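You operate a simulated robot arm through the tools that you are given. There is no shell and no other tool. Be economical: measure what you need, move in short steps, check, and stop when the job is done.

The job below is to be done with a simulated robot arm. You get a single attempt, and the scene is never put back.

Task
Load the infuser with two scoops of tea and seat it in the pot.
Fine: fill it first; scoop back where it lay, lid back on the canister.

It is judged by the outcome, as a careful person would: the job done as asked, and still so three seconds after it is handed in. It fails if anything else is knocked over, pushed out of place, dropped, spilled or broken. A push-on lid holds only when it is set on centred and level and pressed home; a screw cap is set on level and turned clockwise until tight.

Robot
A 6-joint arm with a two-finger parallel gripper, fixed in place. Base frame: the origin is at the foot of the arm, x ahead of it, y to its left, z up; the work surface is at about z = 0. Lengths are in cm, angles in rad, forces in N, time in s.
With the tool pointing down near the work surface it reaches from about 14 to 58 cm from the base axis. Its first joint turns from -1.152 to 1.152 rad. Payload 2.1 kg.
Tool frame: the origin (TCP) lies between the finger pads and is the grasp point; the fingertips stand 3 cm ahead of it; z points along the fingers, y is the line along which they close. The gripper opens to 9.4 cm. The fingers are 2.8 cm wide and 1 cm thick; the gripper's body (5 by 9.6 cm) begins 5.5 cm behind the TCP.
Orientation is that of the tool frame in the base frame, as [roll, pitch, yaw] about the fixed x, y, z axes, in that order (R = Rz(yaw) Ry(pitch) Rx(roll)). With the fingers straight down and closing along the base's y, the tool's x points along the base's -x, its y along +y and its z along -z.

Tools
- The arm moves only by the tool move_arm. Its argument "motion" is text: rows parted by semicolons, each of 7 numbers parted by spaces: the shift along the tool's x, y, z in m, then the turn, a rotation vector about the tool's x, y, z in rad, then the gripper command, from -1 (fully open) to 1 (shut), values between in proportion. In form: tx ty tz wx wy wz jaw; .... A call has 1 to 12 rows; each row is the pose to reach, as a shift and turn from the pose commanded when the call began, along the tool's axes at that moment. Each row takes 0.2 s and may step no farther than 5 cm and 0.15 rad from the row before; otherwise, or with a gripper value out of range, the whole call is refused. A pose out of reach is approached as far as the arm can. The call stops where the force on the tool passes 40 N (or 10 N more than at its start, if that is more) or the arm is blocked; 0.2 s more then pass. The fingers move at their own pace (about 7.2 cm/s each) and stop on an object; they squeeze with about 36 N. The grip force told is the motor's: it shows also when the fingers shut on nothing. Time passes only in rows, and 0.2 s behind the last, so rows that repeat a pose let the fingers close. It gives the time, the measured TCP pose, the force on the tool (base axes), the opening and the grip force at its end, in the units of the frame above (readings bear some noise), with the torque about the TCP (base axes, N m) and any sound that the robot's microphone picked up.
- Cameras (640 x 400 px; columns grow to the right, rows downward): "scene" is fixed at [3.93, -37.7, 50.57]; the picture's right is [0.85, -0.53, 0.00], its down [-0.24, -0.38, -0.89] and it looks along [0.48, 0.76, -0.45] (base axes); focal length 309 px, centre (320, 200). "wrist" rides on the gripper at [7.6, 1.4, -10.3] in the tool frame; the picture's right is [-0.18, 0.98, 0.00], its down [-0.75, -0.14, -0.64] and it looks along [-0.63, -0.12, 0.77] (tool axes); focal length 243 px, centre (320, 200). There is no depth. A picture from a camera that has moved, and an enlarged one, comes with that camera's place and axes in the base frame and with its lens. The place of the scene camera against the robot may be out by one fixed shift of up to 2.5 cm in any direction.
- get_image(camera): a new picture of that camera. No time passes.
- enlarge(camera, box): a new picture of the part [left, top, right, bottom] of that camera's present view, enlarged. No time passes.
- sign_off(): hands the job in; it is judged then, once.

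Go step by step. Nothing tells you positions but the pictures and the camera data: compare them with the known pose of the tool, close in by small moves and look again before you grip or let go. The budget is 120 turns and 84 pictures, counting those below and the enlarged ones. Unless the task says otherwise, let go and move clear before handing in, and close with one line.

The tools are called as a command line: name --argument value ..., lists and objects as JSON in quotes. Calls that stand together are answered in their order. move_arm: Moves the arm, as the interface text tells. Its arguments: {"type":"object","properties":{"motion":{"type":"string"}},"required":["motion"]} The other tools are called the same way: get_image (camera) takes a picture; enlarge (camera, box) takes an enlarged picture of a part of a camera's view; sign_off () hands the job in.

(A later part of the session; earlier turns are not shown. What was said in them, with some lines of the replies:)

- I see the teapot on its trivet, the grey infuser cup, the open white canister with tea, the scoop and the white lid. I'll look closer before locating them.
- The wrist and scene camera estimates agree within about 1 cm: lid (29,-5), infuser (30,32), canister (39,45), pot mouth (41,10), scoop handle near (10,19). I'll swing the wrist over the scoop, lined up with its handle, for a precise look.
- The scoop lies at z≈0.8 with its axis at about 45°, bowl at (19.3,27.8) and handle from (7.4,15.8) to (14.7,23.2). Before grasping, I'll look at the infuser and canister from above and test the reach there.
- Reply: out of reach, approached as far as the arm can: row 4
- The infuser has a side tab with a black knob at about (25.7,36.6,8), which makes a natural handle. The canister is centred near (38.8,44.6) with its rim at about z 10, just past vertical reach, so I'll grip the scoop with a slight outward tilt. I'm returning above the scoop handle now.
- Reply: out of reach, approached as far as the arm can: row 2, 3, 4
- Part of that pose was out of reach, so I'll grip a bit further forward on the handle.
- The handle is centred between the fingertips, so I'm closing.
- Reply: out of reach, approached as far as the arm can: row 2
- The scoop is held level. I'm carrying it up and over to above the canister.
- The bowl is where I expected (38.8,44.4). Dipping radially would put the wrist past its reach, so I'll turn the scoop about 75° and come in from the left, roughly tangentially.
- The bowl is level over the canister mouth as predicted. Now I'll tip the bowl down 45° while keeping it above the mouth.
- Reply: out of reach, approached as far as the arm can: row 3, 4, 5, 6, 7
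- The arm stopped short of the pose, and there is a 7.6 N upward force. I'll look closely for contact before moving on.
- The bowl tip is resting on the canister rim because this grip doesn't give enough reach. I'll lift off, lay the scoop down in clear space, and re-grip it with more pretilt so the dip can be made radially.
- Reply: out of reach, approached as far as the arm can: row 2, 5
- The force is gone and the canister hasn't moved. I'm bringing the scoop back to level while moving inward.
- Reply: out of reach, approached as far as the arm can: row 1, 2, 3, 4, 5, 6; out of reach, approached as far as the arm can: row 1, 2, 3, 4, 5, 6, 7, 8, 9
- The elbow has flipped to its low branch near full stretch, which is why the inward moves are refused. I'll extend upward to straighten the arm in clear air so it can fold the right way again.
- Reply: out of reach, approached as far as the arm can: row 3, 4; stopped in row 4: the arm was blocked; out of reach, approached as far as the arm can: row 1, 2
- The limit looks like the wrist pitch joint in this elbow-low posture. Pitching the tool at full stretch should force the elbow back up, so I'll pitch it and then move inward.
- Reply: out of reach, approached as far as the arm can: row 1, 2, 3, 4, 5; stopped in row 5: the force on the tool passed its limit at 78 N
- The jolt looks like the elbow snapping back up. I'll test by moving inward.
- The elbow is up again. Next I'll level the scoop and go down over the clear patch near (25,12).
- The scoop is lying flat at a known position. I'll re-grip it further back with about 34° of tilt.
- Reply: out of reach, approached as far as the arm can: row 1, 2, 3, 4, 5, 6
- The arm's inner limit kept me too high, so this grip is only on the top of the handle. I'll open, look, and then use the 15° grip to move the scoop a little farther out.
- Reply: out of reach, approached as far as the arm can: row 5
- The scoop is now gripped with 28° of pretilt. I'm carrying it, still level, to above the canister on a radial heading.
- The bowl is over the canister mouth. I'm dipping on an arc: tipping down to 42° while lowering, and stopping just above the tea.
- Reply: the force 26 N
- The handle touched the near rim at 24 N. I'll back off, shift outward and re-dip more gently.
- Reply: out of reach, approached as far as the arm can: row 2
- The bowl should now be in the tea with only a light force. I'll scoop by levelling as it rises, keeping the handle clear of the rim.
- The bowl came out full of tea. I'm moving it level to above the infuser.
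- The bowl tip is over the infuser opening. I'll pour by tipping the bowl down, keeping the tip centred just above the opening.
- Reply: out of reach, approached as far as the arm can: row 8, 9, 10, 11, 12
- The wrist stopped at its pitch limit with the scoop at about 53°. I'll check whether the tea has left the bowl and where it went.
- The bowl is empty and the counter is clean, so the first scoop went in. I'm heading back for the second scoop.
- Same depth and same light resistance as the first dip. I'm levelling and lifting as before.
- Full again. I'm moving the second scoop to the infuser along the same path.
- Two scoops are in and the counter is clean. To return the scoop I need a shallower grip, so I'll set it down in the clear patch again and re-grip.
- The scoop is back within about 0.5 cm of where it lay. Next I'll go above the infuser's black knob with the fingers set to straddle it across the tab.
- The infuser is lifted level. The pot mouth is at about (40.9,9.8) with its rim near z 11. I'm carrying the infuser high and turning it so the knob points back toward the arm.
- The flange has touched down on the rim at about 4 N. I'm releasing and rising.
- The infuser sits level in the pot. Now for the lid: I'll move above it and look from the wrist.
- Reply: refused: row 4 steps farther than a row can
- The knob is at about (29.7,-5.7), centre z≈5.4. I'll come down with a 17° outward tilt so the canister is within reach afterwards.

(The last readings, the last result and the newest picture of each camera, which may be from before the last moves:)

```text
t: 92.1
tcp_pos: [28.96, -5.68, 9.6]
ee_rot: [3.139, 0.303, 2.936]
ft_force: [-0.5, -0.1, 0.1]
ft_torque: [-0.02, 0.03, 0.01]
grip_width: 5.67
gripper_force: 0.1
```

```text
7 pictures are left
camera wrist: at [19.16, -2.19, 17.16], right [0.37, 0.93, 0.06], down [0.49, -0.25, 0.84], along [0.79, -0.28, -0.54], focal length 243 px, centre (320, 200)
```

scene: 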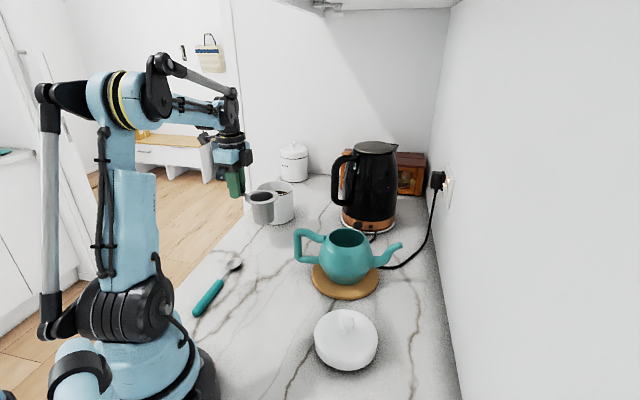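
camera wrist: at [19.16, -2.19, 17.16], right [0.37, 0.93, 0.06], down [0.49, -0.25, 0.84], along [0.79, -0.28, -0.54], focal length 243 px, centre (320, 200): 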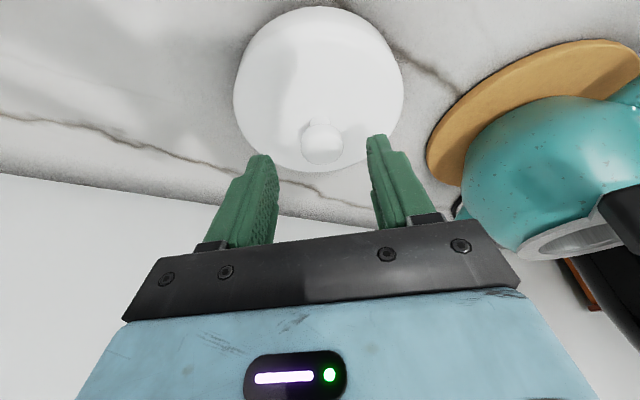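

move_arm --motion "0.003 0.0015 0.01 0 0 0 -0.2; 0.005 0.0015 0.0205 0 0 0 -0.2; 0.005 0.0015 0.0205 0 0 0 0.2; 0.005 0.0015 0.0205 0 0 0 0.6; 0.005 0.0015 0.0205 0 0 0 1; 0.005 0.0015 0.0205 0 0 0 1; 0.005 0.0015 0.0205 0 0 0 1"

```text
t: 93.7
tcp_pos: [29.05, -5.6, 7.46]
ee_rot: [3.139, 0.303, 2.937]
ft_force: [-0.5, 0.7, 0.2]
ft_torque: [-0.01, -0.02, 0.02]
grip_width: 2.58
gripper_force: 36.3
```

move_arm --motion "-0.003 0 -0.0096 0 0 0 1; -0.0089 0 -0.0287 0 0 0 1; -0.0207 0 -0.0669 0 0 0 1; -0.0325 0 -0.105 0 0 0 1; -0.0414 0 -0.1337 0 0 0 1; -0.0473 0 -0.153 0 0 0 1; -0.0473 0 -0.153 0 0 0 1"

get_image --camera "scene"

```text
t: 95.3
tcp_pos: [29.02, -5.48, 23.64]
ee_rot: [3.136, 0.302, 2.936]
ft_force: [0.5, 0.1, -1.9]
ft_torque: [0.04, 0.02, -0.01]
grip_width: 2.6
gripper_force: 36.5
```

```text
6 pictures are left
```

scene: 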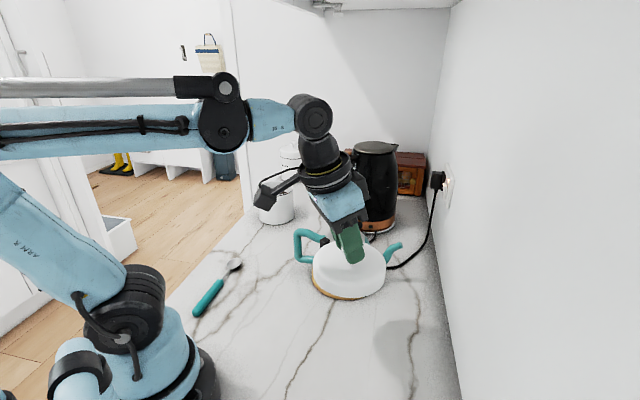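

The lid is held level. I'm swinging it around, high and close in, to the canister's bearing.

move_arm --motion "0.0082 0.0376 -0.0025 -0.0392 0 -0.1267 1; 0.0159 0.074 -0.0049 -0.0784 0 -0.2533 1; 0.028 0.1101 -0.0087 -0.1176 0 -0.38 1; 0.0443 0.1434 -0.0137 -0.1568 0 -0.5067 1; 0.0651 0.1746 -0.0202 -0.196 0 -0.6333 1; 0.0894 0.203 -0.0277 -0.2352 0 -0.76 1; 0.1165 0.2267 -0.0361 -0.2744 0 -0.8866 1; 0.1441 0.2523 -0.0446 -0.3136 0 -1.0133 1; 0.1441 0.2523 -0.0446 -0.3136 0 -1.0133 1"

```text
t: 97.3
tcp_pos: [19.15, 22.23, 23.49]
ee_rot: [3.141, 0.302, -2.284]
ft_force: [-0.5, 0.1, -1.0]
ft_torque: [0.03, 0.01, 0.04]
grip_width: 2.59
gripper_force: 36.2
```

move_arm --motion "-0.0337 -0.0005 0.0143 0 0 0 1; -0.0673 -0.0009 0.0287 0 0 0 1; -0.101 -0.0014 0.043 0 0 0 1; -0.1346 -0.0018 0.0574 0 0 0 1; -0.1683 -0.0023 0.0717 0 0 0 1; -0.2019 -0.0028 0.086 0 0 0 1; -0.2356 -0.0032 0.1004 0 0 0 1; -0.2692 -0.0037 0.1147 0 0 0 1; -0.2692 -0.0037 0.1147 0 0 0 1"

enlarge --camera "scene" --box '[220, 120, 330, 230]'

```text
t: 99.3
tcp_pos: [38.87, 43.89, 20.6]
ee_rot: [3.14, 0.304, -2.285]
ft_force: [0.8, -0.5, -0.8]
ft_torque: [0.0, 0.02, 0.01]
grip_width: 2.6
gripper_force: 35.7
```

```text
3.64 times, centred on (275, 175) of scene
camera zoom: at [3.93, -37.7, 50.57], right [0.85, -0.53, 0.0], down [-0.24, -0.38, -0.89], along [0.48, 0.76, -0.45], focal length 1122 px, centre (484, 291)
```

zoom: 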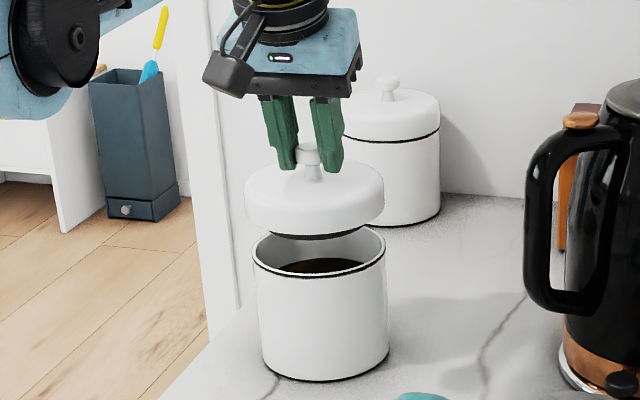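

The lid is level and nearly centred; it needs about 0.2 cm to the right in the picture. I'm lowering to just above engagement and checking.

move_arm --motion "0.003 -0.002 0.009 0 0 0 1; 0.0068 -0.002 0.022 0 0 0 1; 0.0068 -0.002 0.022 0 0 0 1"

enlarge --camera "scene" --box '[235, 145, 315, 225]'

```text
t: 100.1
tcp_pos: [38.81, 43.77, 18.29]
ee_rot: [-3.141, 0.304, -2.285]
ft_force: [0.3, 0.7, -0.4]
ft_torque: [0.02, 0.0, 0.03]
grip_width: 2.58
gripper_force: 36.0
```

```text
5.00 times, centred on (275, 185) of scene
camera zoom: at [3.93, -37.7, 50.57], right [0.85, -0.53, 0.0], down [-0.24, -0.38, -0.89], along [0.48, 0.76, -0.45], focal length 1543 px, centre (545, 275)
```

zoom: 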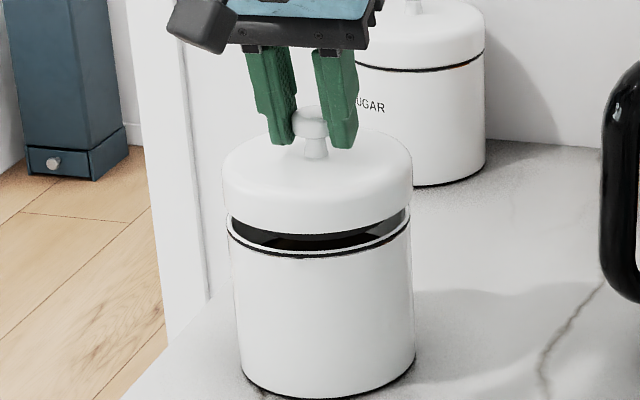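

The lid lines up in this view. I'm lowering in small steps and feeling for contact.

move_arm --motion "0.0009 0 0.0029 0 0 0 1; 0.0018 0 0.0057 0 0 0 1; 0.0018 0 0.0057 0 0 0 1"

move_arm --motion "0.0006 0 0.0019 0 0 0 1; 0.0012 0 0.0038 0 0 0 1; 0.0012 0 0.0038 0 0 0 1"

```text
t: 100.9
tcp_pos: [38.99, 43.81, 17.62]
ee_rot: [3.14, 0.302, -2.285]
ft_force: [0.5, -0.4, -0.9]
ft_torque: [0.01, 0.02, 0.0]
grip_width: 2.56
gripper_force: 35.8
```

```text
t: 101.7
tcp_pos: [39.0, 43.85, 17.41]
ee_rot: [3.141, 0.307, -2.283]
ft_force: [0.6, 3.9, 21.6]
ft_torque: [-0.38, 0.14, 0.07]
grip_width: 2.58
gripper_force: 36.9
```

It contacts on the near side only, so the lid sits about half a centimetre short of centre. I'll lift slightly, shift outward and try again.

move_arm --motion "-0.0015 0 -0.0048 0 0 0 1; -0.0069 0.0018 -0.0031 0 0 0 1; -0.0069 0.0018 -0.0031 0 0 0 1"

move_arm --motion "0.0006 0 0.0019 0 0 0 1; 0.0012 0 0.0038 0 0 0 1; 0.0018 0 0.0057 0 0 0 1"

```text
t: 102.5
tcp_pos: [39.04, 44.29, 17.84]
ee_rot: [3.142, 0.302, -2.286]
ft_force: [-0.2, -0.8, 0.1]
ft_torque: [-0.01, 0.03, 0.0]
grip_width: 2.58
gripper_force: 36.1
```

```text
t: 103.3
tcp_pos: [39.14, 44.32, 17.25]
ee_rot: [-3.141, 0.303, -2.285]
ft_force: [0.4, 0.1, -0.7]
ft_torque: [0.04, 0.01, -0.02]
grip_width: 2.58
gripper_force: 36.4
```

Now at 17.25 with no contact, already below where it caught before. I'm continuing down gently.

move_arm --motion "0.0006 0 0.0019 0 0 0 1; 0.0012 0 0.0038 0 0 0 1; 0.0012 0 0.0038 0 0 0 1"

enlarge --camera "scene" --box '[235, 145, 315, 225]'

```text
t: 104.1
tcp_pos: [39.13, 44.25, 16.94]
ee_rot: [-3.142, 0.306, -2.286]
ft_force: [1.7, 1.1, 1.1]
ft_torque: [0.05, -0.02, 0.05]
grip_width: 2.56
gripper_force: 36.0
```

```text
5.00 times, centred on (275, 185) of scene
camera zoom: at [3.93, -37.7, 50.57], right [0.85, -0.53, 0.0], down [-0.24, -0.38, -0.89], along [0.48, 0.76, -0.45], focal length 1543 px, centre (545, 275)
```

zoom: 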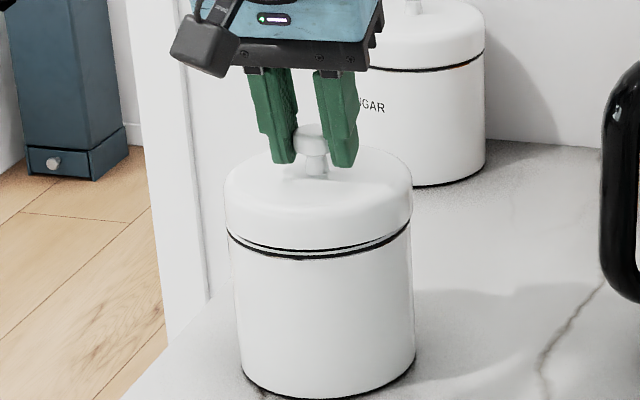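

The plug has entered the mouth and only a thin gap remains. I'm pressing it home.

move_arm --motion "0.0006 0 0.0019 0 0 0 1; 0.0012 0 0.0038 0 0 0 1; 0.0018 0 0.0057 0 0 0 1; 0.0024 0 0.0076 0 0 0 1"

```text
t: 105.1
tcp_pos: [39.1, 44.35, 16.3]
ee_rot: [-3.141, 0.309, -2.282]
ft_force: [1.0, 3.0, 7.4]
ft_torque: [-0.16, 0.15, 0.02]
grip_width: 2.56
gripper_force: 35.9
stopped in row 4: the force on the tool passed its limit at 43 N (the readings are from after the stop); the commanded pose is now the measured one
```

move_arm --motion "0.0006 0 0.0019 0 0 0 1; 0.0012 0 0.0038 0 0 0 1; 0.0012 0 0.0038 0 0 0 1"

enlarge --camera "scene" --box '[235, 145, 315, 225]'

```text
t: 105.6
tcp_pos: [39.13, 44.41, 16.27]
ee_rot: [-3.141, 0.312, -2.282]
ft_force: [0.0, 1.6, 7.9]
ft_torque: [-0.21, 0.18, 0.01]
grip_width: 2.59
gripper_force: 35.4
stopped in row 2: the force on the tool passed its limit at 45 N (the readings are from after the stop); the commanded pose is now the measured one
```

```text
5.00 times, centred on (275, 185) of scene
camera zoom: at [3.92, -37.71, 50.57], right [0.85, -0.53, 0.0], down [-0.24, -0.38, -0.89], along [0.48, 0.76, -0.45], focal length 1543 px, centre (545, 275)
```

zoom: 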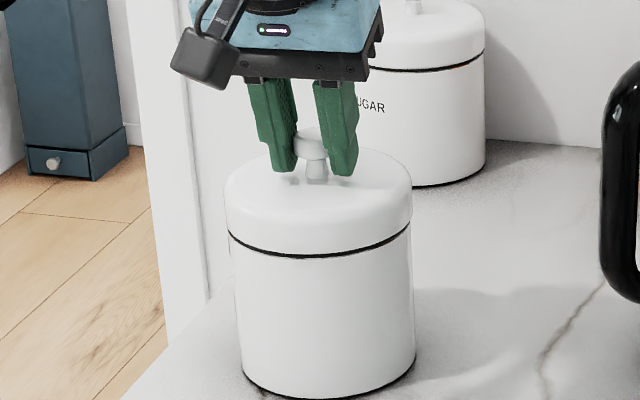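

The lid is closed flush, matching the sugar canister. I'm releasing and backing away along the fingers.

move_arm --motion "0 0 0 0 0 0 0.6; 0 0 0 0 0 0 0.2; 0 0 0 0 0 0 -0.1; 0 0 0 0 0 0 -0.1; 0 0 -0.02 0 0 0 -0.1; 0 0 -0.05 0 0 0 -0.1; 0.03 0 -0.08 0 0 0 -0.1; 0.07 0 -0.09 0 0 0 -0.1; 0.11 0 -0.09 0 0 0 -0.1; 0.15 0 -0.09 0 0 0 -0.1; 0.18 0 -0.09 0 0 0 -0.1"

get_image --camera "scene"

```text
t: 108.0
tcp_pos: [25.97, 29.17, 19.21]
ee_rot: [-3.14, 0.312, -2.283]
ft_force: [0.3, -1.0, 0.1]
ft_torque: [-0.02, 0.01, -0.04]
grip_width: 5.17
gripper_force: 0.1
```

```text
1 pictures are left
```

scene: 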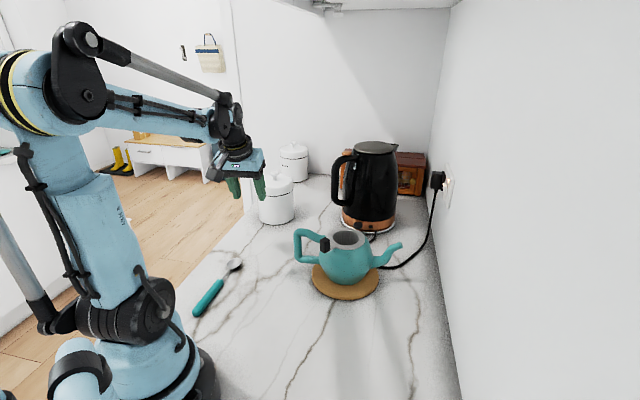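

Everything is in place: the infuser is in the pot, the scoop is back where it lay, the lid is on the canister and the gripper is clear. I'm handing in.

sign_off

```text
The job is handed in.
```

I put two scoops of tea in the infuser and seated it in the pot. The scoop is back within about half a centimetre of where it lay, and the lid is pressed onto the canister; I saw no tea on the counter.
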